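You operate a simulated robot arm through the tools that you are given. There is no shell and no other tool. Be economical: measure what you need, move in short steps, check, and stop when the job is done.

Carry out the task below with a simulated robot arm. There is one attempt and no reset: what you move stays moved.

TASK
Empty the toaster's crumb tray into the peel caddy.
Fine: plug into its rest first; tray all the way back in; plug in again last.

The check looks at the end state, three seconds after you hand in, the way a careful person would. Anything else that was tipped, shoved, dropped, spilled or broken makes it a failure.

THE ROBOT
A 7-joint arm with a two-finger parallel gripper, fixed in place. Base frame: the origin is at the foot of the arm, x ahead of it, y to its left, z up; the work surface is at about z = 0.92. Units: m, degrees, N and s.
With the tool pointing down near the work surface it reaches from about 0.34 to 0.78 m from the base axis. Its first joint turns from -166.0 to 166.0 degrees. Payload 3.91 kg.
Tool frame: the origin (TCP) lies between the finger pads and is the grasp point; the fingertips stand 0.03 m ahead of it; z points along the fingers, y is the line along which they close. Largest opening 0.11 m; finger width 0.02, thickness 0.01; the body of the gripper, 0.048 by 0.112 m, starts 0.055 m behind the TCP.
Orientation is told as [roll, pitch, yaw] about the base's x, y, z axes, in that order, counted from this pose: with the fingers straight down and closing along the base's y, the tool's x points along the base's -x, its y along +y and its z along -z.

THE INTERFACE
- The arm moves only by the tool jog_arm. Its argument "targets" is a list of rows, each an object (a shift or turn left out is 0, a gripper value left out holds the last) with "translation": the shift along the base's x, y, z in m, a list of three; "rot": the turn, a rotation vector about the base's x, y, z in degrees, a list of three. In form: [{"translation": [tx, ty, tz], "rot": [wx, wy, wz]}, ...]. A call has 1 to 20 rows; each row is the pose to reach, as a shift and turn from the pose commanded when the call began. "fingers" is the opening, from 0 (shut) to 1 (fully open), set as the call begins (left out, the last holds). Each row takes 0.2 s and may step no farther than 0.05 m and 8.6 degrees from the row before; otherwise, or with a gripper value out of range, the whole call is refused. A pose out of reach is approached as far as the arm can. The call stops where the force on the tool passes 40 N (or 10 N more than at its start, if that is more) or the arm is blocked; 0.2 s more then pass. The fingers move at their own pace (about 0.153 m/s each) and stop on an object; they squeeze with about 22 N. The grip force told is the motor's: it shows also when the fingers shut on nothing. Time passes only in rows, and 0.2 s behind the last, so rows that repeat a pose let the fingers close. The reply holds the time, the measured pose of the TCP, the force on the tool along the base axes, the opening and the grip force, in the units named above and with some noise.
- Cameras (640 x 400 px; columns grow to the right, rows downward): "scene" is fixed at [0.0504, 0.4991, 1.6749]; the picture's right is [-0.78, -0.63, 0.00], its down [-0.32, 0.39, -0.86] and it looks along [0.55, -0.67, -0.50] (base axes); focal length 336 px, centre (320, 200). "wrist" rides on the gripper at [-0.036, 0, -0.057] in the tool frame; the picture's right is [0.00, -1.00, 0.00], its down [0.97, 0.00, -0.24] and it looks along [0.24, 0.00, 0.97] (tool axes); focal length 218 px, centre (320, 200).
- capture(camera): a new picture of that camera. No time passes.
- move_column(by): slides the trunk up (or, below 0, down) by that many m; the arm rides with it, the base frame stays. It gives what a move gives, with no picture.
- pixel_to_xyz(camera, pixels): for up to 12 pixels [column, row] of the newest picture of that camera ("zoom" is the newest enlarged one), the place [x, y, z] in the base frame of the surface seen there, good to about 0.002 m. No time passes.
- inspect(camera, box): a new picture of the part [left, top, right, bottom] of that camera's present view, enlarged. No time passes.
- close_job(): hands the job in; it is judged then, once.

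Go step by step. Measure first, check grasps and placings, and put right what went wrong. The budget is 80 turns and 54 pictures, counting those below and the enlarged ones. Unless the task says otherwise, let go and move clear before handing in, and close with one line.

The tools are called after ">>>" as name(argument=value, ...) on one line, values as JSON. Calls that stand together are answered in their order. jog_arm: Moves the arm, as the interface text tells. Its arguments: {"type":"object","properties":{"targets":{"type":"array","items":{"type":"object","properties":{"translation":{"type":"array","items":{"type":"number"}},"rot":{"type":"array","items":{"type":"number"}}}}},"fingers":{"type":"number"}},"required":["targets"]} The other tools are called the same way: move_column (by) slides the trunk up or down; capture (camera) takes a picture; pixel_to_xyz (camera, pixels) gives the place of the surface under pixels of a picture; inspect (camera, box) takes an enlarged picture of a part of a camera's view; close_job () hands the job in.

At the start:

```text
clock: 0.0
ee_pos: [0.2732, -0.2706, 1.3333]
tool_rot: [-0.1, 0.0, -0.1]
ft_force: [0.2, 0.3, -0.2]
width: 0.1097
grip_force: 0.1
trunk travel left (down, up): [-0.575, 0.035]
```

scene: 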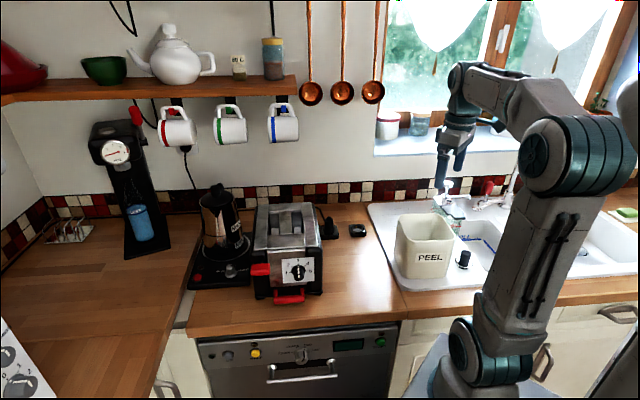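
wrist: 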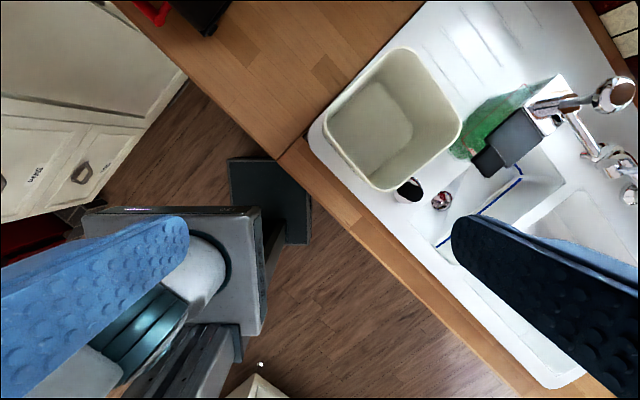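

The toaster sits around (288,250) with a red tray handle at (288,297), the plug/socket area is around (330,230)-(358,230), and the peel caddy is at (425,245). I'll enlarge these areas first.

>>> inspect(camera="scene", box=[230, 180, 390, 310])

>>> inspect(camera="scene", box=[300, 195, 380, 245])

```text
3.08 times, centred on (310, 245) of scene
```

zoom: 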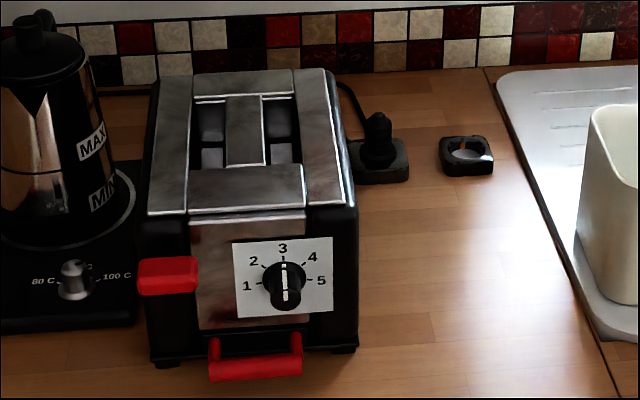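

```text
8.00 times, centred on (340, 220) of scene
```

zoom: 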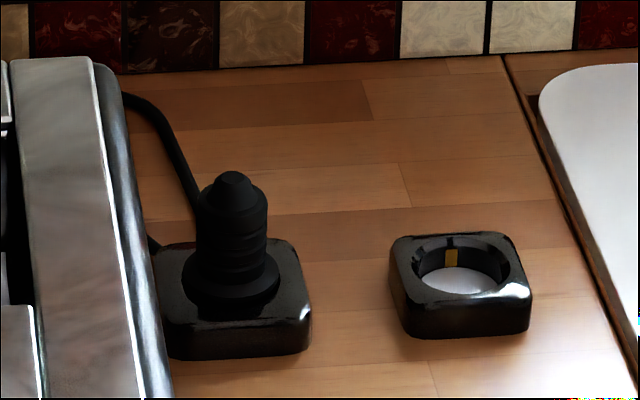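

The plug stands in a block (zoom (232,240)), and the rest is the ring at (460,270), with a yellow mark at its back. I'll measure both now.

>>> pixel_to_xyz(camera="zoom", pixels=[[232, 180], [232, 200], [232, 245], [232, 285], [200, 345], [300, 340], [290, 265], [462, 280], [410, 320], [525, 325], [500, 240], [405, 245]])

>>> pixel_to_xyz(camera="scene", pixels=[[288, 299], [277, 298], [303, 297], [288, 294], [299, 271], [320, 292], [257, 297], [260, 270], [402, 216], [450, 217], [405, 275], [447, 279]])

```text
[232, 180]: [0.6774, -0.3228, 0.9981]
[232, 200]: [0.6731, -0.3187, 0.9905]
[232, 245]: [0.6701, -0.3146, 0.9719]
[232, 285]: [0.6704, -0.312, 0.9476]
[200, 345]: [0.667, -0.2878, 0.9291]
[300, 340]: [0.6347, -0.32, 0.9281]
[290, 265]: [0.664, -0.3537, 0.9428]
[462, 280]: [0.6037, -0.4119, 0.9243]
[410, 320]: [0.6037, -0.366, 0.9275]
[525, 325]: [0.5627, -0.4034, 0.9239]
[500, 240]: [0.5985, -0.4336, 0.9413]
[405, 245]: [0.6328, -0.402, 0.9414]
```

```text
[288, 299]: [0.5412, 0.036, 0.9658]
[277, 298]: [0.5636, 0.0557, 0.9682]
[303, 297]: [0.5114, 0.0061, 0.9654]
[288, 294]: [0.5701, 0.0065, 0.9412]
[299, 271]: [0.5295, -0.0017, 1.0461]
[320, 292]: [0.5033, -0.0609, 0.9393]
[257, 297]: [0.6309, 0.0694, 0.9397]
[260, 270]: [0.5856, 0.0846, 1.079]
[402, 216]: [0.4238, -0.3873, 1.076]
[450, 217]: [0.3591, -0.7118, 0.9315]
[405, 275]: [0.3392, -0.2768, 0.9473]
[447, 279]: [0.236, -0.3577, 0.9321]
```

Plug axis is about (0.68,-0.33) and the rest about (0.60,-0.41). Before moving I'll measure the shelf, mugs and ladles to see what could obstruct the arm.

>>> pixel_to_xyz(camera="scene", pixels=[[283, 125], [295, 85], [311, 93], [342, 93], [373, 93], [330, 150], [230, 125], [330, 195], [272, 45], [425, 225], [415, 225], [440, 150]])

>>> jog_arm(targets=[{"translation": [0.04, -0.01, -0.01]}, {"translation": [0.08, -0.02, -0.02]}, {"translation": [0.12, -0.03, -0.03]}, {"translation": [0.16, -0.04, -0.04]}, {"translation": [0.2, -0.05, -0.05]}, {"translation": [0.24, -0.06, -0.06]}])

>>> capture(camera="wrist")

```text
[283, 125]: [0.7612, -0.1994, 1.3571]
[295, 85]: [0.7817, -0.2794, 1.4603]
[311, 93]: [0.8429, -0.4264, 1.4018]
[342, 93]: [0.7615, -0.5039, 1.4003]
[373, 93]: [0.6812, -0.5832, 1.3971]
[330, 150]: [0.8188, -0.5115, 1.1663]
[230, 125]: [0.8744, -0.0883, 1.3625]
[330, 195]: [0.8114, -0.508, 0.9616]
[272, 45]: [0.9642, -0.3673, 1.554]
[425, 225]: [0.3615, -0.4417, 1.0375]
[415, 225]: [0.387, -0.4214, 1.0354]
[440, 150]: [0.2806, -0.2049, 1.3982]
```

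```text
clock: 1.4
ee_pos: [0.5153, -0.3327, 1.2719]
tool_rot: [0.0, 0.2, 0.0]
ft_force: [0.1, 0.6, -0.3]
width: 0.1101
grip_force: 0.0
trunk travel left (down, up): [-0.575, 0.035]
```

```text
49 pictures are left
```

wrist: 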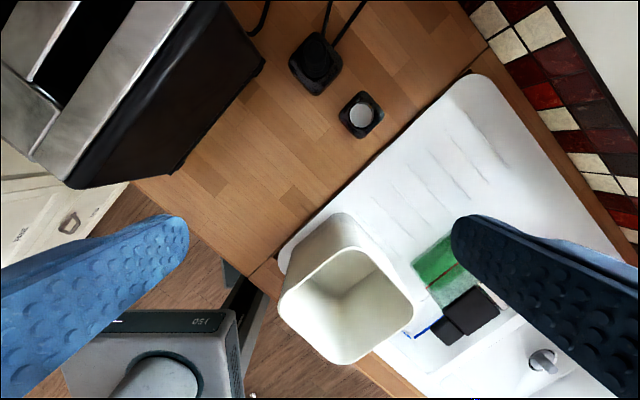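

The wrist view shows the plug block at (315,62) and the rest at (360,115), with the toaster close by. I'll turn the tool 45° to match the counter's layout and get a closer look from above.

>>> jog_arm(targets=[{"translation": [0.02, 0.0, -0.01], "rot": [0, 0, 7.5]}, {"translation": [0.04, 0.005, -0.02], "rot": [0, 0, 15]}, {"translation": [0.06, 0.01, -0.03], "rot": [0, 0, 22.5]}, {"translation": [0.08, 0.01, -0.04], "rot": [0, 0, 30]}, {"translation": [0.1, 0.01, -0.05], "rot": [0, 0, 37.5]}, {"translation": [0.12, 0.01, -0.06], "rot": [0, 0, 45]}, {"translation": [0.12, 0.01, -0.06], "rot": [0, 0, 45]}])

>>> capture(camera="wrist")

```text
clock: 3.0
ee_pos: [0.6333, -0.3211, 1.2133]
tool_rot: [0.0, 0.1, 45.1]
ft_force: [0.1, -0.3, -0.7]
width: 0.1098
grip_force: 0.1
trunk travel left (down, up): [-0.575, 0.035]
```

```text
48 pictures are left
```

wrist: 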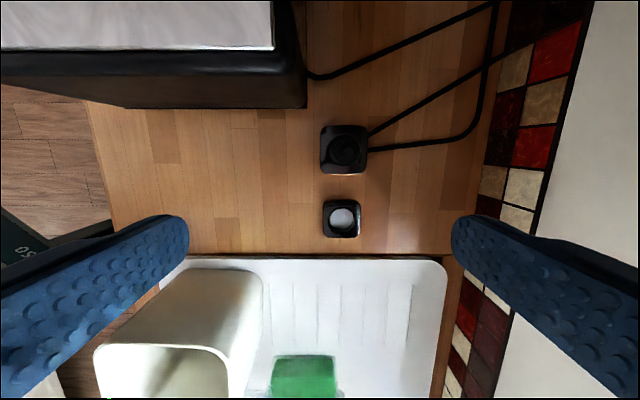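

Yaw 45 lines up with the counter: plug at (344,148), rest at (341,218), toaster's back corner at (305,107). I'll zoom in on the plug and rest.

>>> inspect(camera="wrist", box=[280, 95, 408, 250])

>>> pixel_to_xyz(camera="wrist", pixels=[[305, 107], [300, 60], [271, 48], [100, 107], [344, 150], [342, 218], [373, 134], [374, 149], [324, 172], [366, 172], [326, 237], [358, 237]])

```text
2.58 times, centred on (344, 172) of wrist
```

zoom: 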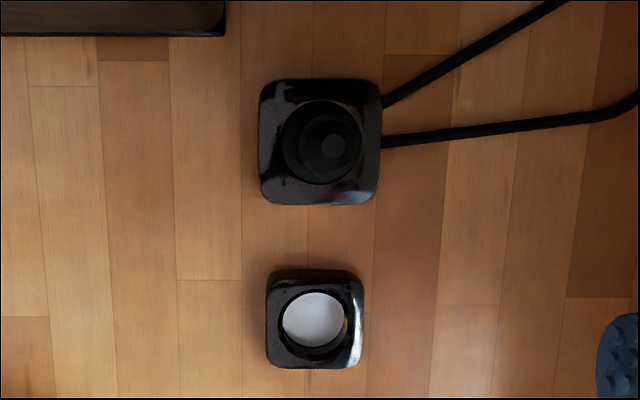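

```text
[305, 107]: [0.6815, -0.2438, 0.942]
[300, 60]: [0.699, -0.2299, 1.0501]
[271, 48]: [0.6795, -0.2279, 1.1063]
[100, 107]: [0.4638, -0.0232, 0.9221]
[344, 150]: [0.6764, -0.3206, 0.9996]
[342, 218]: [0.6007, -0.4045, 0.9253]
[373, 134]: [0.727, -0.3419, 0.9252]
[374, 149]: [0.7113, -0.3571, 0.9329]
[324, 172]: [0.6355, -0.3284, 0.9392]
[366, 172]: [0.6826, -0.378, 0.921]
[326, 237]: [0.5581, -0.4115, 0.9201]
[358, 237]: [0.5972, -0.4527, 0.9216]
```

I need exact centres, so I'll sample the plug top, its flange, the block corners and the rest's rim in the zoom.

>>> pixel_to_xyz(camera="zoom", pixels=[[333, 147], [286, 142], [322, 182], [322, 105], [357, 150], [268, 85], [372, 85], [268, 195], [270, 285], [355, 360], [275, 360], [314, 320]])

>>> pixel_to_xyz(camera="zoom", pixels=[[314, 285], [275, 320], [354, 320], [314, 362], [372, 195], [346, 125], [312, 165], [355, 280]])

>>> inspect(camera="wrist", box=[312, 118, 376, 158])

```text
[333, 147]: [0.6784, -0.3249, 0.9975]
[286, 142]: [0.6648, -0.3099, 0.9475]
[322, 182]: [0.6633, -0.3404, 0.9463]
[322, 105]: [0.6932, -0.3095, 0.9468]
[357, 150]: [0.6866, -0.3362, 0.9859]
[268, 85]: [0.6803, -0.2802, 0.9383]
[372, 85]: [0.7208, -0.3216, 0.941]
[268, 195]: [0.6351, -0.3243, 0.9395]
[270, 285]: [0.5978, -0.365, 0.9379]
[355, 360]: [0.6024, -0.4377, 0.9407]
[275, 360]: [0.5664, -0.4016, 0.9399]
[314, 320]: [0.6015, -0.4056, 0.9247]
```

```text
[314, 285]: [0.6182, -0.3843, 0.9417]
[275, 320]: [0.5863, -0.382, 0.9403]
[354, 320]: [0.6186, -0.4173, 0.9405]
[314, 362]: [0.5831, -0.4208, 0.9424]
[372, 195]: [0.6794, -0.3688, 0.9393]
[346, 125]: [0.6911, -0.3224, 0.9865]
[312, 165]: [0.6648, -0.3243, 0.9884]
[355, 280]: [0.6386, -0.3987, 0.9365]
```

```text
10.00 times, centred on (344, 138) of wrist
```

zoom: 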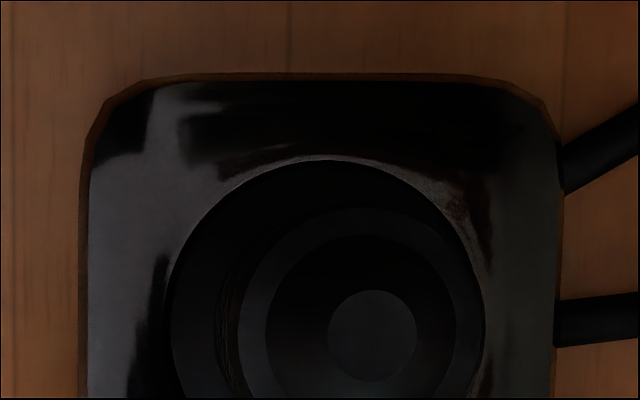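

Plug axis is at (0.678,-0.325) with its flange top at z≈0.947 and its tip at 0.998. The rest centre is at (0.601,-0.401). I'll go down over the plug with the fingers partly open.

>>> jog_arm(targets=[{"translation": [0.022, -0.002, -0.035]}, {"translation": [0.0447, -0.0039, -0.07]}, {"translation": [0.0447, -0.0039, -0.11]}, {"translation": [0.0447, -0.0039, -0.15]}, {"translation": [0.0447, -0.0039, -0.18]}, {"translation": [0.0447, -0.0039, -0.18]}], fingers=0.65)

>>> capture(camera="wrist")

>>> inspect(camera="scene", box=[270, 130, 398, 250])

```text
clock: 4.4
ee_pos: [0.6769, -0.3256, 1.0331]
tool_rot: [0.0, 0.0, 45.1]
ft_force: [0.3, 1.1, -0.5]
width: 0.0716
grip_force: 0.1
trunk travel left (down, up): [-0.575, 0.035]
```

```text
45 pictures are left
```

wrist: 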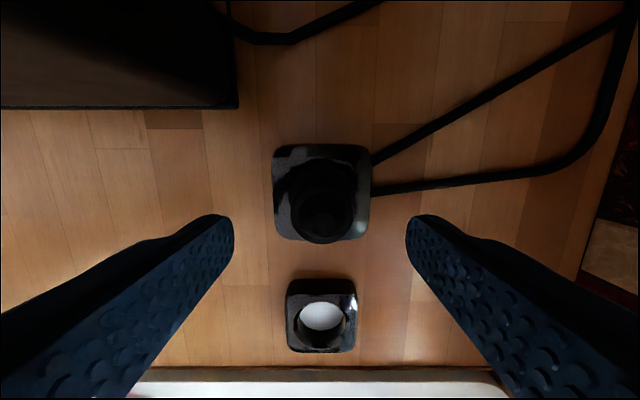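

```text
3.33 times, centred on (334, 190) of scene
```

zoom: 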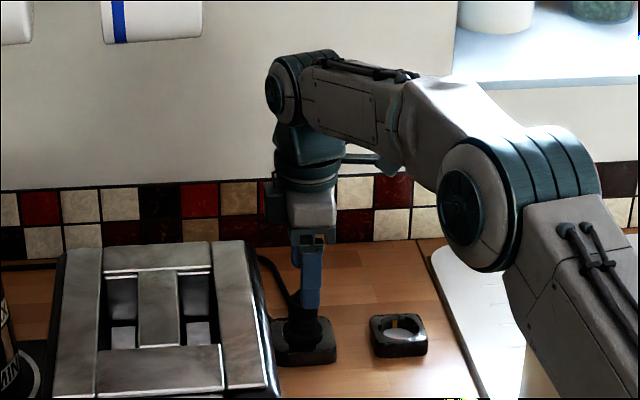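

The plug is centred between the fingers at (322,215). I'll go down to about z 0.986 and close.

>>> jog_arm(targets=[{"translation": [0.001, 0.0005, -0.025]}, {"translation": [0.001, 0.0005, -0.047]}, {"translation": [0.001, 0.0005, -0.047]}])

>>> jog_arm(targets=[{}, {}, {}], fingers=0)

>>> jog_arm(targets=[{"translation": [0, 0, 0.01]}, {"translation": [0, 0, 0.02]}, {"translation": [0, 0, 0.03]}, {"translation": [0, 0, 0.045]}, {"translation": [0, 0, 0.045]}])

>>> capture(camera="wrist")

>>> inspect(camera="scene", box=[300, 180, 380, 245])

```text
clock: 5.2
ee_pos: [0.6785, -0.3251, 0.9858]
tool_rot: [-0.1, 0.0, 44.9]
ft_force: [-0.4, -0.2, 0.2]
width: 0.0713
grip_force: 0.1
trunk travel left (down, up): [-0.575, 0.035]
```

```text
clock: 6.0
ee_pos: [0.6788, -0.3253, 0.9848]
tool_rot: [-0.1, 0.1, 45.1]
ft_force: [5.7, -4.5, -0.1]
width: 0.0319
grip_force: 21.6
trunk travel left (down, up): [-0.575, 0.035]
```

```text
clock: 7.2
ee_pos: [0.6777, -0.3254, 1.0305]
tool_rot: [0.0, 0.0, 44.9]
ft_force: [-0.5, -0.8, -0.4]
width: 0.0316
grip_force: 21.8
trunk travel left (down, up): [-0.575, 0.035]
```

```text
43 pictures are left
```

wrist: 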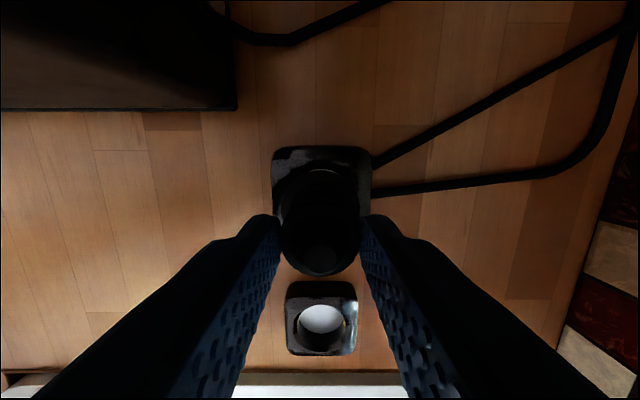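

```text
6.15 times, centred on (340, 212) of scene
```

zoom: 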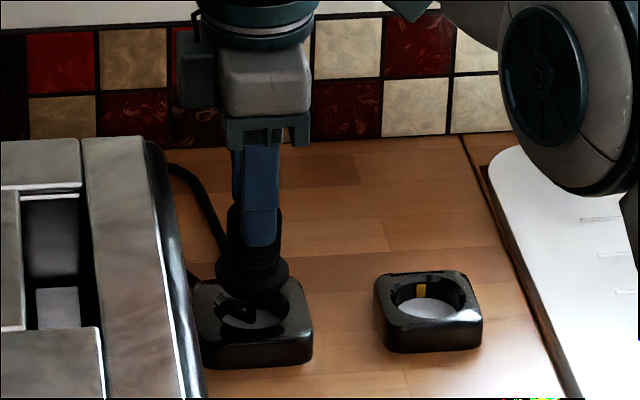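

The plug is out of the socket and held, with the flange raised to zoom (255,275). I'll lift it a bit more, carry it over the rest, and check alignment.

>>> jog_arm(targets=[{"translation": [0, 0, 0.03]}, {"translation": [-0.025, -0.025, 0.03]}, {"translation": [-0.05, -0.05, 0.03]}, {"translation": [-0.077, -0.0755, 0.03]}, {"translation": [-0.077, -0.0755, 0.03]}])

>>> inspect(camera="scene", box=[300, 180, 380, 245])

>>> capture(camera="wrist")

```text
clock: 8.4
ee_pos: [0.6008, -0.3995, 1.0596]
tool_rot: [0.0, 0.1, 45.1]
ft_force: [-0.2, -0.1, -1.2]
width: 0.0315
grip_force: 22.0
trunk travel left (down, up): [-0.575, 0.035]
```

```text
6.15 times, centred on (340, 212) of scene
```

zoom: 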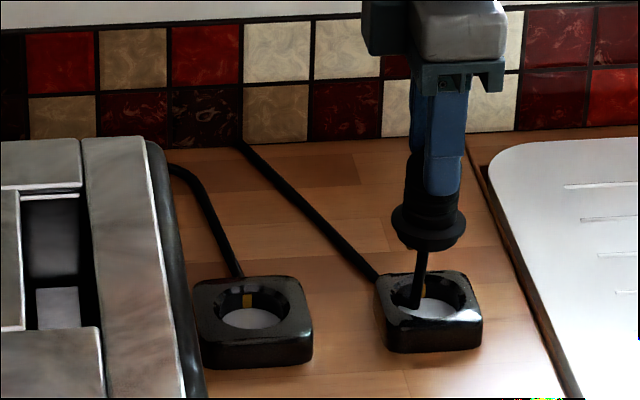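

```text
40 pictures are left
```

wrist: 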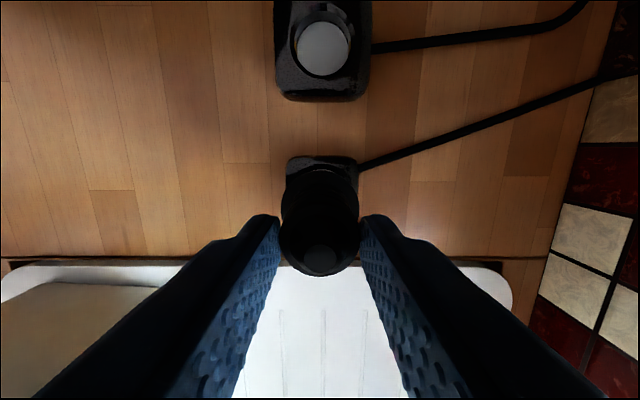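

The plug hangs over the rest with its cord trailing. I'll lower it slowly, expecting it to seat at z≈0.985.

>>> jog_arm(targets=[{"translation": [0, -0.0012, -0.03]}, {"translation": [0, -0.0012, -0.05]}, {"translation": [0, -0.0012, -0.06]}, {"translation": [0, -0.0012, -0.066]}, {"translation": [0, -0.0012, -0.07]}, {"translation": [0, -0.0012, -0.074]}, {"translation": [0, -0.0012, -0.074]}])

>>> inspect(camera="scene", box=[300, 180, 380, 245])

```text
clock: 9.5
ee_pos: [0.6012, -0.4026, 1.0036]
tool_rot: [-1.0, -0.1, 45.0]
ft_force: [-7.6, 5.6, 13.9]
width: 0.0316
grip_force: 22.3
trunk travel left (down, up): [-0.575, 0.035]
stopped in row 5: the force on the tool passed its limit (the readings are from after the stop); the commanded pose is now the measured one
```

```text
6.15 times, centred on (340, 212) of scene
```

zoom: 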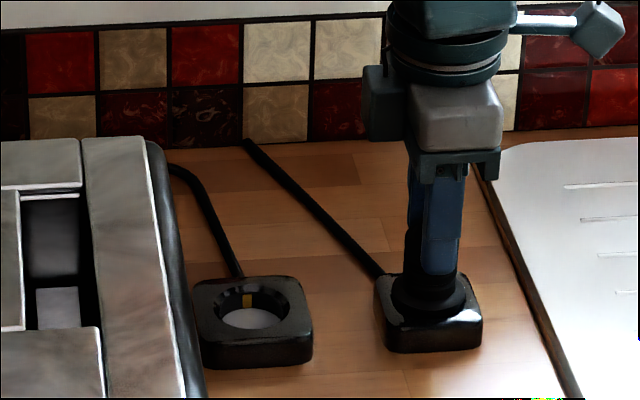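

It stopped at z 1.0036 with contact forces (−8,6,14). I'll measure where the flange actually is relative to the rest.

>>> inspect(camera="scene", box=[334, 205, 374, 230])

>>> pixel_to_xyz(camera="zoom", pixels=[[320, 150], [320, 215], [320, 260], [240, 250], [320, 300], [400, 250]])

>>> capture(camera="wrist")

```text
16.00 times, centred on (354, 218) of scene
```

zoom: 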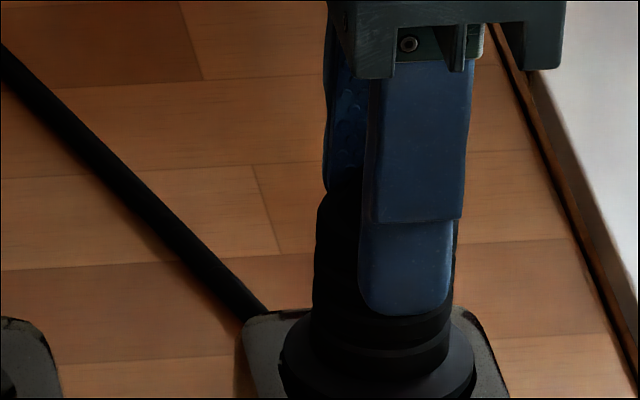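

```text
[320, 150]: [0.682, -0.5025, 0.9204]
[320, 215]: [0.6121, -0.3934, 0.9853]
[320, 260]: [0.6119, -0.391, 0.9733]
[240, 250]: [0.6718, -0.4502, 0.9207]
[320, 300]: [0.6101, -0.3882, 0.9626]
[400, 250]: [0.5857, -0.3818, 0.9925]
```

```text
37 pictures are left
```

wrist: 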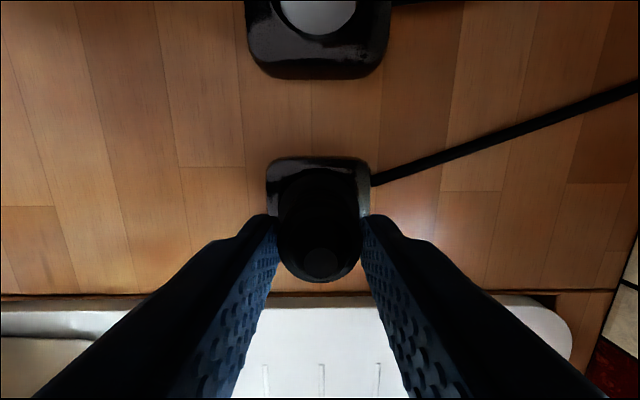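

I'll get the flange and plug tip heights from a view shifted slightly lower.

>>> inspect(camera="scene", box=[338, 210, 370, 230])

>>> pixel_to_xyz(camera="scene", pixels=[[354, 228], [353, 230], [348, 227], [360, 228], [350, 235], [360, 226], [346, 231]])

>>> pixel_to_xyz(camera="wrist", pixels=[[322, 262], [322, 190], [322, 172], [290, 185], [350, 170]])

```text
16.00 times, centred on (354, 220) of scene
```

zoom: 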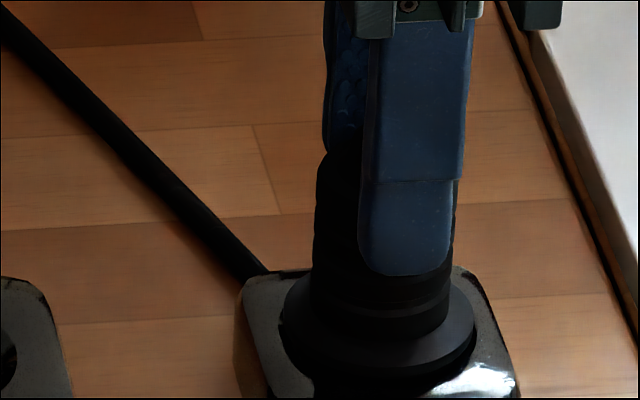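

```text
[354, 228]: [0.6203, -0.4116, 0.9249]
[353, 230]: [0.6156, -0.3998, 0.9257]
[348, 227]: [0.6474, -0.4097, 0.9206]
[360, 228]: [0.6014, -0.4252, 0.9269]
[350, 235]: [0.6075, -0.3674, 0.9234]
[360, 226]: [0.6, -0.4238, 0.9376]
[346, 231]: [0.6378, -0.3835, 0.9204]
```

```text
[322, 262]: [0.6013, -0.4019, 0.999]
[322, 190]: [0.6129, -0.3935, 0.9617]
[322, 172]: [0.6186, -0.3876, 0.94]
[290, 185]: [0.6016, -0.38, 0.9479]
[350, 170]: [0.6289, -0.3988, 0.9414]
```

The tip is at z≈0.999 and the flange at ≈0.947, the same as when it was seated in the socket. So the plug slipped in the grip on extraction and is now fully down in the rest. I'll release and check.

>>> jog_arm(targets=[{}, {}, {}], fingers=0.65)

>>> jog_arm(targets=[{"translation": [0, 0, 0.04]}, {"translation": [0, 0, 0.08], "rot": [0, 0, 0]}, {"translation": [0, 0, 0.12]}, {"translation": [0, 0, 0.16]}, {"translation": [0, 0, 0.2]}])

>>> inspect(camera="scene", box=[300, 195, 380, 245])

>>> capture(camera="wrist")

```text
clock: 10.3
ee_pos: [0.6038, -0.4033, 1.0007]
tool_rot: [-0.7, -0.1, 45.1]
ft_force: [0.7, -1.1, 0.4]
width: 0.0714
grip_force: 0.1
trunk travel left (down, up): [-0.575, 0.035]
```

```text
clock: 11.5
ee_pos: [0.6036, -0.4035, 1.199]
tool_rot: [-0.8, -0.1, 45.1]
ft_force: [0.0, -0.8, 0.1]
width: 0.0714
grip_force: 0.1
trunk travel left (down, up): [-0.575, 0.035]
```

```text
8.00 times, centred on (340, 220) of scene
```

zoom: 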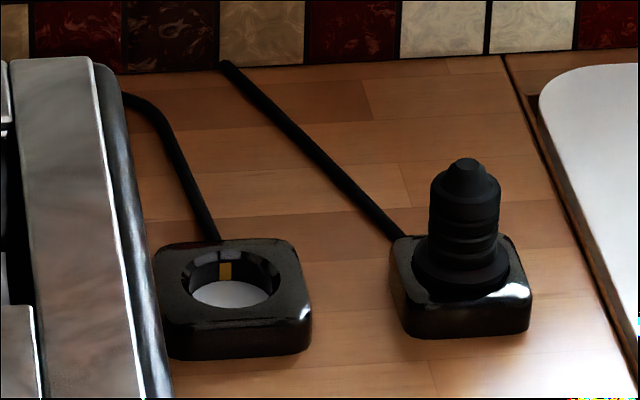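

```text
34 pictures are left
```

wrist: 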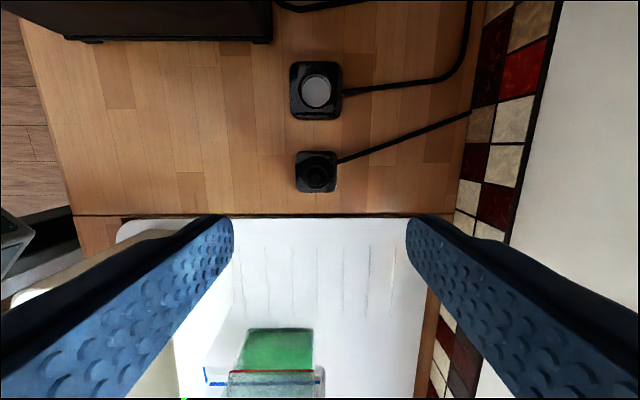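

The plug stands upright in the rest. Next is the tray: I'll move round in front of the toaster and tilt the tool 45° towards its front face to look at the red handle.

>>> jog_arm(targets=[{"translation": [-0.02, 0.04, 0.01]}, {"translation": [-0.04, 0.08, 0.02]}, {"translation": [-0.06, 0.12, 0.02]}, {"translation": [-0.08, 0.16, 0.02]}, {"translation": [-0.1, 0.2, 0.02]}, {"translation": [-0.12, 0.24, 0.02]}, {"translation": [-0.14, 0.28, 0.02]}, {"translation": [-0.15, 0.325, 0.02], "rot": [-5, -5, 0]}, {"translation": [-0.16, 0.37, 0.02], "rot": [-10, -10, 0]}, {"translation": [-0.17, 0.415, 0.02], "rot": [-15, -15, 0]}, {"translation": [-0.18, 0.46, 0.02], "rot": [-20, -20, 0]}, {"translation": [-0.18, 0.5, 0.01], "rot": [-25, -25, 0]}, {"translation": [-0.18, 0.54, 0.0], "rot": [-30, -30, 0]}, {"translation": [-0.18, 0.54, 0.0], "rot": [-32, -32, 0]}])

>>> capture(camera="wrist")

```text
clock: 14.5
ee_pos: [0.4232, 0.1367, 1.2019]
tool_rot: [-46.2, -0.2, 45.1]
ft_force: [-0.7, 0.1, 0.1]
width: 0.0718
grip_force: 0.1
trunk travel left (down, up): [-0.575, 0.035]
```

```text
33 pictures are left
```

wrist: 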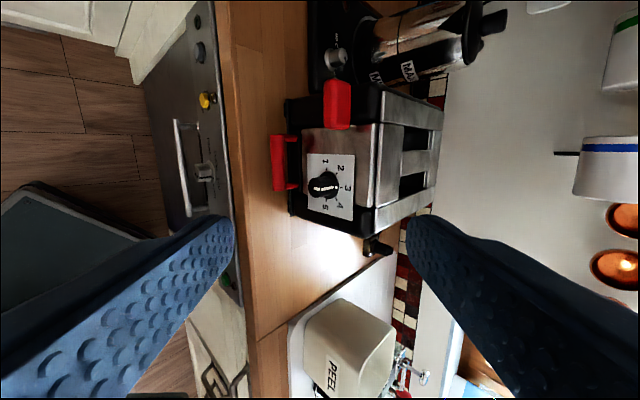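

The handle is the red U at (282,163), with the counter edge at about column 250. I'll zoom in and measure.

>>> inspect(camera="wrist", box=[235, 90, 395, 240])

>>> pixel_to_xyz(camera="zoom", pixels=[[170, 130], [170, 155], [150, 100], [150, 190], [170, 240], [195, 185], [195, 215], [215, 240], [215, 130], [300, 150], [370, 150], [240, 230]])

```text
2.67 times, centred on (315, 165) of wrist
```

zoom: 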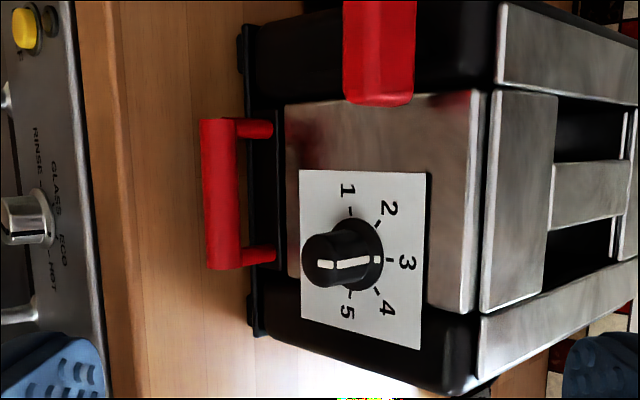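

```text
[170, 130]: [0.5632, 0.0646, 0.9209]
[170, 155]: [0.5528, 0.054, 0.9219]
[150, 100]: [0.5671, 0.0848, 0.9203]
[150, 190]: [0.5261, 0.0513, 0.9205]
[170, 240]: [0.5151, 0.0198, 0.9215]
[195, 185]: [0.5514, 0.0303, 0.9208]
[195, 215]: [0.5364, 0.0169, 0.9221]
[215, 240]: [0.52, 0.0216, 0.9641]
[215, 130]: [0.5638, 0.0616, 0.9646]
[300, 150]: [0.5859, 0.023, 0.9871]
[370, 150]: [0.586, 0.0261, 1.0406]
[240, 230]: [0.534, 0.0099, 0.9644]
```

The handle is an outer bar on two stubs. I'll sample its edges, the gap behind it, the tray slot, and the toaster's lever and knob.

>>> pixel_to_xyz(camera="zoom", pixels=[[206, 190], [220, 190], [235, 190], [222, 124], [222, 262], [258, 128], [258, 254], [243, 190], [268, 190], [245, 128], [270, 128], [290, 190]])

>>> pixel_to_xyz(camera="zoom", pixels=[[335, 265], [380, 80], [350, 90], [410, 90], [260, 300], [300, 330], [110, 100], [125, 200], [135, 300], [415, 20], [350, 20], [470, 370]])

>>> inspect(camera="wrist", box=[262, 125, 326, 205])

```text
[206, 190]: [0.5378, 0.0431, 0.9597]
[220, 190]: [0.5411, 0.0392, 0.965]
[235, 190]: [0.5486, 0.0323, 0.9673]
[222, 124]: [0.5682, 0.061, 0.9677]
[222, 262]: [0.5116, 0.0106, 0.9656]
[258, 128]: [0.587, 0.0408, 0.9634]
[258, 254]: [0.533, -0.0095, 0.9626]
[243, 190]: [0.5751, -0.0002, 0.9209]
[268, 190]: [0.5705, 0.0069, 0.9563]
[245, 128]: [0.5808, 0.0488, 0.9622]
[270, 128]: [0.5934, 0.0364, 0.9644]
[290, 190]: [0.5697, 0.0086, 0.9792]
```

```text
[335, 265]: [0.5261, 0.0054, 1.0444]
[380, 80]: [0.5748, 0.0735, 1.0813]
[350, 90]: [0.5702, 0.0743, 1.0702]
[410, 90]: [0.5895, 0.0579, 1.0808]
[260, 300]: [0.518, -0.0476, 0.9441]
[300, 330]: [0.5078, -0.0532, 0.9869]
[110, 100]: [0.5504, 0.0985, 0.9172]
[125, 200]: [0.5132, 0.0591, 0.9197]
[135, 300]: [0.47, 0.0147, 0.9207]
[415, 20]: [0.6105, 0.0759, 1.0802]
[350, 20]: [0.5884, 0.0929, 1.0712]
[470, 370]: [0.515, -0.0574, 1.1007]
```

```text
5.00 times, centred on (294, 165) of wrist
```

zoom: 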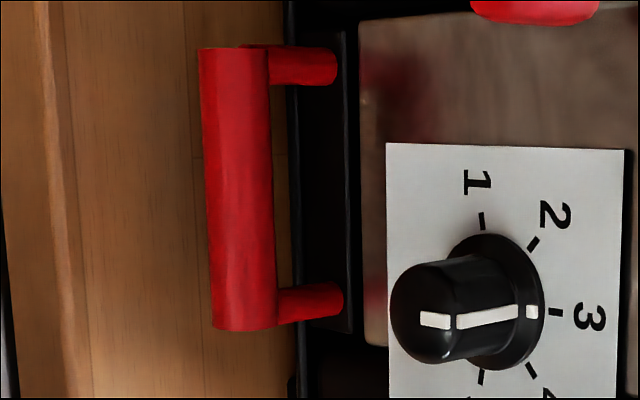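

I want the toaster's exact heading and the bar's exact size, so I'll sample along the bar, the stubs and the dial plate.

>>> pixel_to_xyz(camera="zoom", pixels=[[230, 70], [235, 130], [240, 190], [243, 250], [246, 310], [330, 65], [335, 300], [283, 65], [285, 305], [395, 150], [395, 390], [267, 180]])

>>> pixel_to_xyz(camera="zoom", pixels=[[204, 60], [208, 130], [211, 190], [214, 250], [217, 315], [610, 155], [610, 390], [340, 100], [345, 250], [318, 100], [322, 250], [300, 180]])

>>> pixel_to_xyz(camera="wrist", pixels=[[330, 312], [392, 340], [362, 305], [350, 380], [388, 350], [310, 330], [440, 110], [428, 205], [375, 225], [378, 100], [383, 215], [320, 40]])

```text
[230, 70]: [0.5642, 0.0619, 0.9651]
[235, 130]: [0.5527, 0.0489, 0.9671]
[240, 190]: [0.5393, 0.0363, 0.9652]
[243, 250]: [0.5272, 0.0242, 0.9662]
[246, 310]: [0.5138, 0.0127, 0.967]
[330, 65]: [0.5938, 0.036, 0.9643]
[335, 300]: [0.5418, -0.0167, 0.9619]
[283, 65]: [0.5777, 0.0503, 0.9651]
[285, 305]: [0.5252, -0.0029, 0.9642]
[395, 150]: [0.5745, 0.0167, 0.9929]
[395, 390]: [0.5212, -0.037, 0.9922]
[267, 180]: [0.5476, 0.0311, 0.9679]
```

```text
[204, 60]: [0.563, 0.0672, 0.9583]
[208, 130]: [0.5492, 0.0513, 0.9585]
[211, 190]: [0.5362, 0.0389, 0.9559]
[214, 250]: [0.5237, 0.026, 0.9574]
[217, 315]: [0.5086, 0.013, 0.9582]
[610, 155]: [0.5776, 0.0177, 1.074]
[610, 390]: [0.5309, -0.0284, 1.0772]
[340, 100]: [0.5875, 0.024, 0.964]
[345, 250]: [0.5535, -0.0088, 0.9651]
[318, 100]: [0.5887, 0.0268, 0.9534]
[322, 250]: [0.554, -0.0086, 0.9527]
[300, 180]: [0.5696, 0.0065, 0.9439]
```

```text
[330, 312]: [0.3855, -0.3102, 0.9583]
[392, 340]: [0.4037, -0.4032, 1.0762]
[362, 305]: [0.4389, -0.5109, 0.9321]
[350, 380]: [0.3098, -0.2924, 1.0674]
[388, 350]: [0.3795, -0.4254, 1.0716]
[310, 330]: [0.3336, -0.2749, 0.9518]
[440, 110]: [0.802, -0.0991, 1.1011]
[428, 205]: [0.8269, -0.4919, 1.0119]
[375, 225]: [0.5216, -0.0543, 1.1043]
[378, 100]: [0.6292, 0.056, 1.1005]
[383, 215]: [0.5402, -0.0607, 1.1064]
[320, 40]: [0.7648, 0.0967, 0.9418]
```

Heading is 45°. The bar's centre is (0.542,0.035,0.959), about 18 mm thick, with a 31 mm gap behind it, and the counter edge is 37 mm in front. I'll go to a pre-grasp 10 cm out with the tool tilted 20° below horizontal, so the fingers close vertically.

>>> jog_arm(targets=[{"translation": [0.0, 0.0, -0.03], "rot": [-5.6, -5.6, 0]}, {"translation": [0.0, 0.0, -0.06], "rot": [-11.2, -11.2, 0]}, {"translation": [0.0, 0.0, -0.09], "rot": [-16.8, -16.8, 0]}, {"translation": [0.01, -0.005, -0.13], "rot": [-16.8, -16.8, 0]}, {"translation": [0.025, -0.015, -0.17], "rot": [-16.8, -16.8, 0]}, {"translation": [0.0436, -0.0268, -0.2043], "rot": [-16.8, -16.8, 0]}, {"translation": [0.0436, -0.0268, -0.2043], "rot": [-16.8, -16.8, 0]}], fingers=0.36)

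>>> capture(camera="wrist")

>>> capture(camera="scene")

```text
clock: 16.1
ee_pos: [0.4669, 0.1119, 0.9943]
tool_rot: [-69.8, -0.1, 45.2]
ft_force: [0.6, 0.2, -0.7]
width: 0.0395
grip_force: 0.0
trunk travel left (down, up): [-0.575, 0.035]
```

```text
30 pictures are left
```

wrist: 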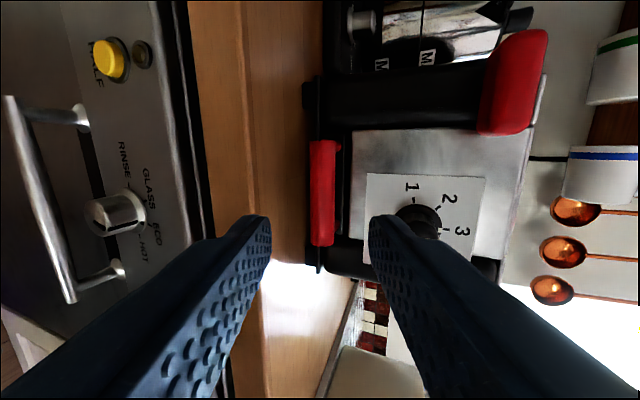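

```text
29 pictures are left
```

scene: 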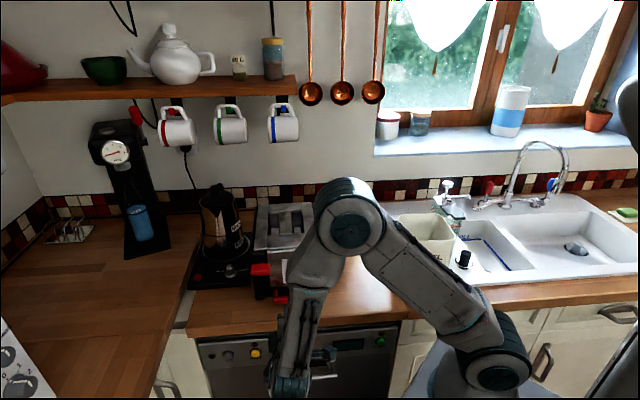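

The fingers line up with the bar at (322,195). I'll advance along the tool axis to the grasp point and close.

>>> jog_arm(targets=[{"translation": [0.022, -0.0228, -0.0103]}, {"translation": [0.044, -0.0456, -0.0206]}, {"translation": [0.0555, -0.0573, -0.026]}, {"translation": [0.0663, -0.0684, -0.0309]}, {"translation": [0.0663, -0.0684, -0.0309]}])

>>> capture(camera="wrist")

```text
clock: 17.3
ee_pos: [0.5319, 0.0401, 0.9648]
tool_rot: [-69.8, -0.1, 45.1]
ft_force: [0.2, 0.6, 0.2]
width: 0.0397
grip_force: 0.0
trunk travel left (down, up): [-0.575, 0.035]
```

```text
28 pictures are left
```

wrist: 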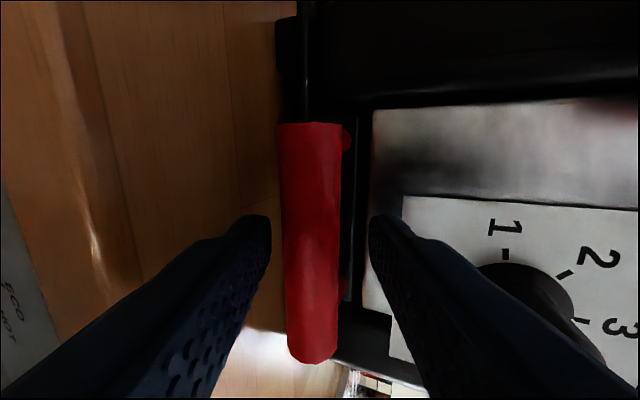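

The bar sits between the fingers at (312,240). I'll close and check the grip.

>>> jog_arm(targets=[{}, {}, {}], fingers=0)

>>> jog_arm(targets=[{"translation": [-0.007, 0.007, 0]}, {"translation": [-0.014, 0.014, 0]}, {"translation": [-0.021, 0.021, 0]}, {"translation": [-0.028, 0.028, 0]}, {"translation": [-0.028, 0.028, 0]}])

>>> capture(camera="wrist")

```text
clock: 18.1
ee_pos: [0.5336, 0.042, 0.964]
tool_rot: [-69.8, 0.0, 45.1]
ft_force: [-0.4, -0.6, 0.1]
width: 0.0202
grip_force: 21.8
trunk travel left (down, up): [-0.575, 0.035]
```

```text
clock: 19.3
ee_pos: [0.5045, 0.0696, 0.9646]
tool_rot: [-69.7, 0.1, 45.0]
ft_force: [0.4, -1.0, -0.5]
width: 0.0204
grip_force: 22.3
trunk travel left (down, up): [-0.575, 0.035]
```

```text
27 pictures are left
```

wrist: 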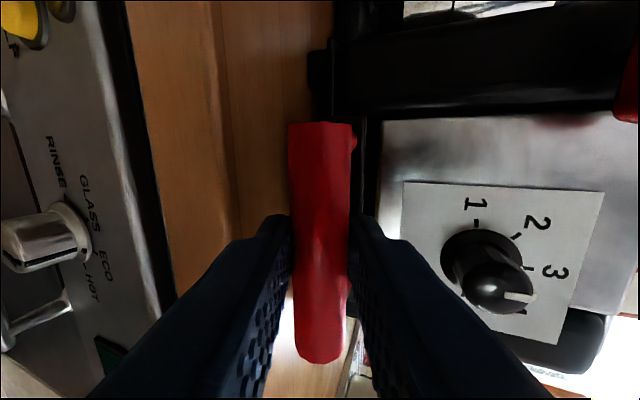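

The bar is gripped (opening 20 mm) and the tray is sliding out with almost no force. I'll keep pulling level in small steps.

>>> jog_arm(targets=[{"translation": [-0.01, 0.01, 0]}, {"translation": [-0.02, 0.02, 0]}, {"translation": [-0.03, 0.03, 0]}, {"translation": [-0.04, 0.04, 0]}, {"translation": [-0.05, 0.05, 0]}, {"translation": [-0.06, 0.06, 0]}, {"translation": [-0.06, 0.06, 0]}])

>>> capture(camera="wrist")

>>> inspect(camera="scene", box=[200, 200, 360, 300])

```text
clock: 20.9
ee_pos: [0.4457, 0.1301, 0.9651]
tool_rot: [-69.8, 0.0, 45.3]
ft_force: [-0.2, -0.9, 0.2]
width: 0.0201
grip_force: 22.0
trunk travel left (down, up): [-0.575, 0.035]
```

```text
26 pictures are left
```

wrist: 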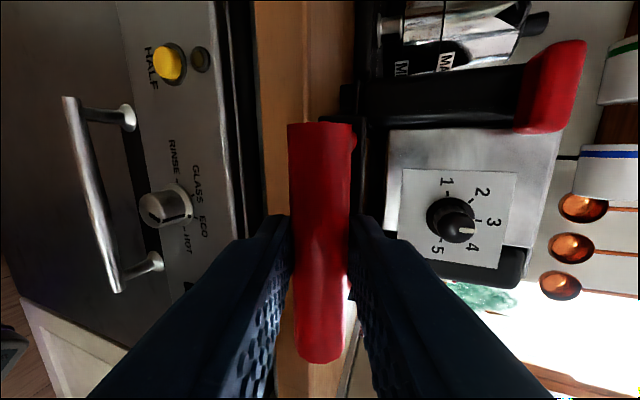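

```text
4.00 times, centred on (280, 250) of scene
```

zoom: 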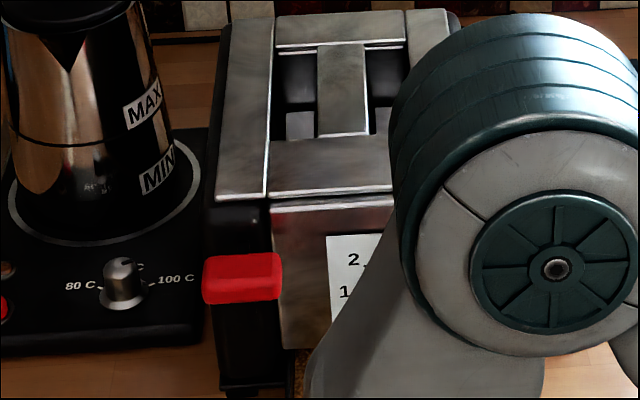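

124 mm is out, the grip is steady, and the forces are near zero. I'll keep pulling and check as I go.

>>> jog_arm(targets=[{"translation": [-0.01, 0.01, 0]}, {"translation": [-0.02, 0.02, 0]}, {"translation": [-0.03, 0.03, 0]}, {"translation": [-0.04, 0.04, 0]}, {"translation": [-0.05, 0.05, 0]}, {"translation": [-0.05, 0.05, 0]}])

>>> capture(camera="scene")

>>> inspect(camera="wrist", box=[240, 80, 440, 260])

```text
clock: 22.3
ee_pos: [0.3953, 0.1792, 0.9647]
tool_rot: [-69.8, 0.0, 45.1]
ft_force: [0.2, 0.3, -0.1]
width: 0.0202
grip_force: 21.8
trunk travel left (down, up): [-0.575, 0.035]
```

```text
24 pictures are left
```

scene: 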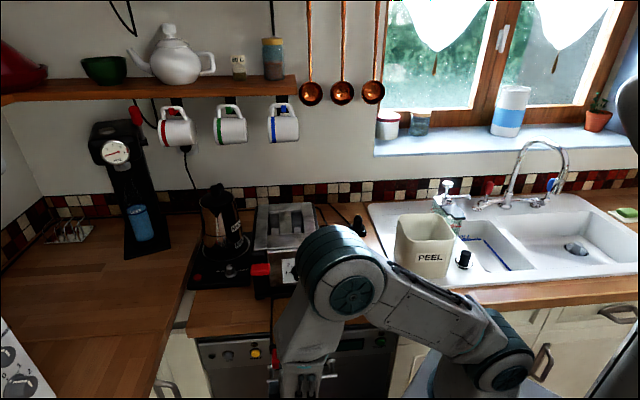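

```text
2.22 times, centred on (340, 170) of wrist
```

zoom: 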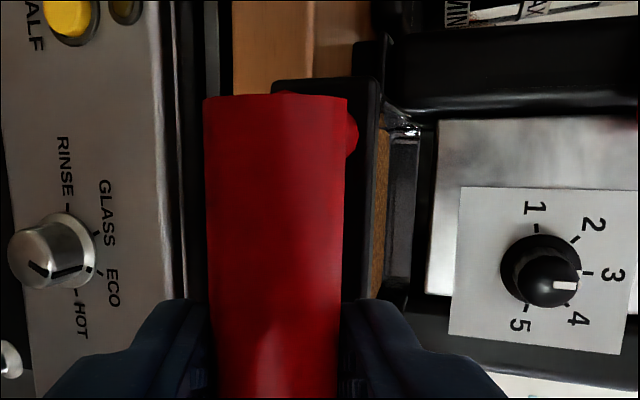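

Behind the front plate I can see brown crumbs at zoom (380,200) and what may be the tray's rim at (405,190). I'll measure how much of it remains inside.

>>> pixel_to_xyz(camera="zoom", pixels=[[365, 150], [379, 200], [381, 160], [392, 200], [405, 200], [405, 150], [420, 200], [400, 128], [398, 110], [410, 250], [390, 270], [428, 160]])

```text
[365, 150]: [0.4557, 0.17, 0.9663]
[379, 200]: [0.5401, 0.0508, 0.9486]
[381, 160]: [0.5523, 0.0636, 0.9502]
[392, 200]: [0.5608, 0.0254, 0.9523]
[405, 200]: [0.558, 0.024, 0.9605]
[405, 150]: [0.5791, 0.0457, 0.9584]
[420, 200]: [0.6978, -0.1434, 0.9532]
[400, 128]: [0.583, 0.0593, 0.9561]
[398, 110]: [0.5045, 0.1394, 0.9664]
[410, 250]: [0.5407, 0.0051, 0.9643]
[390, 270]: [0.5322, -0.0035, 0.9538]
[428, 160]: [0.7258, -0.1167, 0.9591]
```

The tray is fully out, about 176 mm long with low lips, and its rear end is at n≈-0.378 against the toaster face at -0.398. I'll lift it away level and zoom in on the caddy for its opening.

>>> jog_arm(targets=[{"translation": [-0.01, 0.01, 0]}, {"translation": [-0.02, 0.02, 0.0]}, {"translation": [-0.025, 0.025, 0.02]}, {"translation": [-0.025, 0.025, 0.05]}, {"translation": [-0.025, 0.025, 0.08]}, {"translation": [-0.025, 0.025, 0.11]}, {"translation": [-0.025, 0.025, 0.14]}, {"translation": [-0.025, 0.025, 0.17]}, {"translation": [-0.025, 0.025, 0.2]}, {"translation": [-0.025, 0.025, 0.2]}])

>>> inspect(camera="scene", box=[380, 190, 480, 290])

>>> capture(camera="scene")

```text
clock: 24.5
ee_pos: [0.3706, 0.2048, 1.1656]
tool_rot: [-69.7, -0.1, 45.1]
ft_force: [-0.5, -0.4, -2.1]
width: 0.0199
grip_force: 21.6
trunk travel left (down, up): [-0.575, 0.035]
```

```text
4.00 times, centred on (430, 240) of scene
```

zoom: 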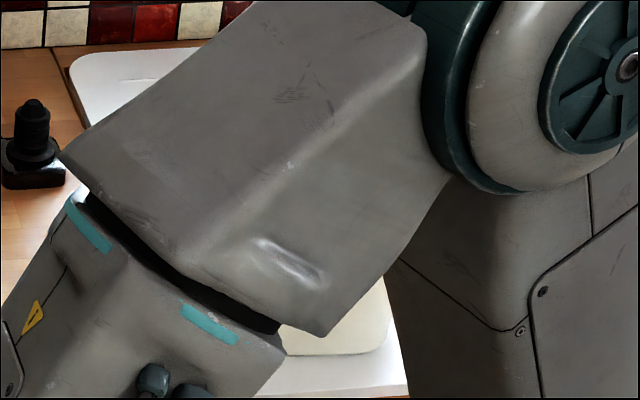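

```text
21 pictures are left
```

scene: 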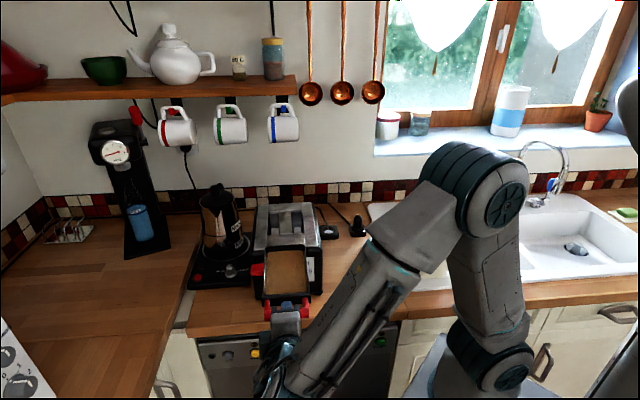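

The tray is lifted level and is full of crumbs at scene (286,270). I'll measure its corners and attitude.

>>> inspect(camera="scene", box=[240, 230, 340, 330])

>>> pixel_to_xyz(camera="scene", pixels=[[268, 247], [304, 247], [265, 294], [307, 292], [285, 265], [285, 285], [286, 249]])

```text
4.00 times, centred on (290, 280) of scene
```

zoom: 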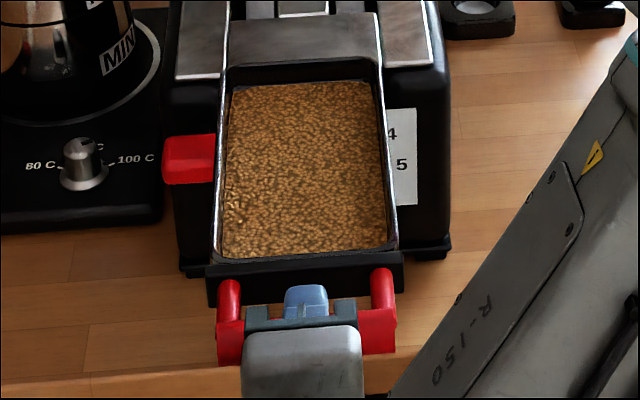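

```text
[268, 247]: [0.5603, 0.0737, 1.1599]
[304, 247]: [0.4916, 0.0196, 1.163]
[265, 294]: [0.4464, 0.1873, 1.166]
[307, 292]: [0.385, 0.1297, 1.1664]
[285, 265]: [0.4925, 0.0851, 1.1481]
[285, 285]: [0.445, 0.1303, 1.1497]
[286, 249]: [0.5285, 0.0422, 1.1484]
```

The tray is level (lip z≈1.163) and extends 0.22 m from the TCP. Two earlier views agree that the caddy opening is centred near (0.345,-0.37) with its rim at z≈1.076. I'll carry the tray level to the caddy, turning 55° clockwise on the way.

>>> jog_arm(targets=[{"translation": [0, -0.007, 0.004], "rot": [0, 0, -1.1]}, {"translation": [0.001, -0.021, 0.01], "rot": [0, 0, -3.3]}, {"translation": [0.001, -0.039, 0.018], "rot": [0, 0, -6]}, {"translation": [0.002, -0.057, 0.025], "rot": [0, 0, -8.8]}, {"translation": [0.003, -0.079, 0.03], "rot": [0, 0, -12.1]}, {"translation": [0.003, -0.1, 0.03], "rot": [0, 0, -15.4]}, {"translation": [0.004, -0.122, 0.03], "rot": [0, 0, -18.7]}, {"translation": [0.005, -0.143, 0.03], "rot": [0, 0, -22]}, {"translation": [0.006, -0.165, 0.03], "rot": [0, 0, -25.3]}, {"translation": [0.006, -0.186, 0.03], "rot": [0, 0, -28.6]}, {"translation": [0.007, -0.208, 0.03], "rot": [0, 0, -31.9]}, {"translation": [0.008, -0.229, 0.03], "rot": [0, 0, -35.2]}, {"translation": [0.009, -0.251, 0.03], "rot": [0, 0, -38.5]}, {"translation": [0.009, -0.272, 0.03], "rot": [0, 0, -41.8]}, {"translation": [0.01, -0.294, 0.03], "rot": [0, 0, -45.1]}, {"translation": [0.011, -0.311, 0.03], "rot": [0, 0, -47.9]}, {"translation": [0.011, -0.329, 0.03], "rot": [0, 0, -50.6]}, {"translation": [0.012, -0.344, 0.03], "rot": [0, 0, -52.8]}, {"translation": [0.0124, -0.354, 0.03], "rot": [0, 0, -54.5]}, {"translation": [0.0124, -0.358, 0.03], "rot": [0, 0, -55]}])

>>> capture(camera="scene")

>>> capture(camera="wrist")

```text
clock: 28.7
ee_pos: [0.3838, -0.1538, 1.1961]
tool_rot: [-69.8, 0.1, -9.9]
ft_force: [-0.8, -0.3, -0.3]
width: 0.0202
grip_force: 21.8
trunk travel left (down, up): [-0.575, 0.035]
```

```text
19 pictures are left
```

scene: 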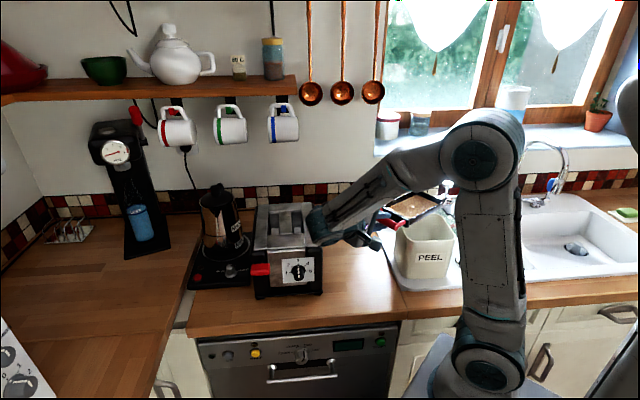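

```text
18 pictures are left
```

wrist: 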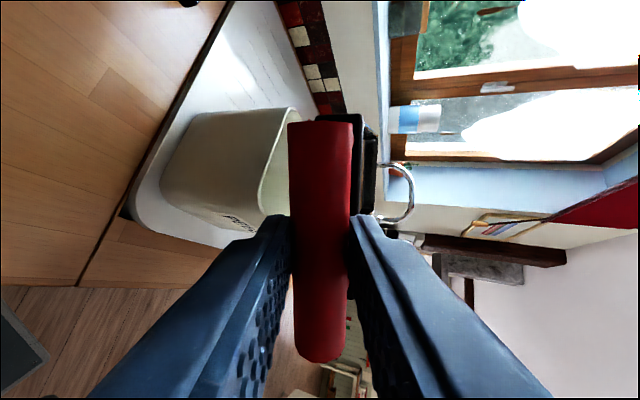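

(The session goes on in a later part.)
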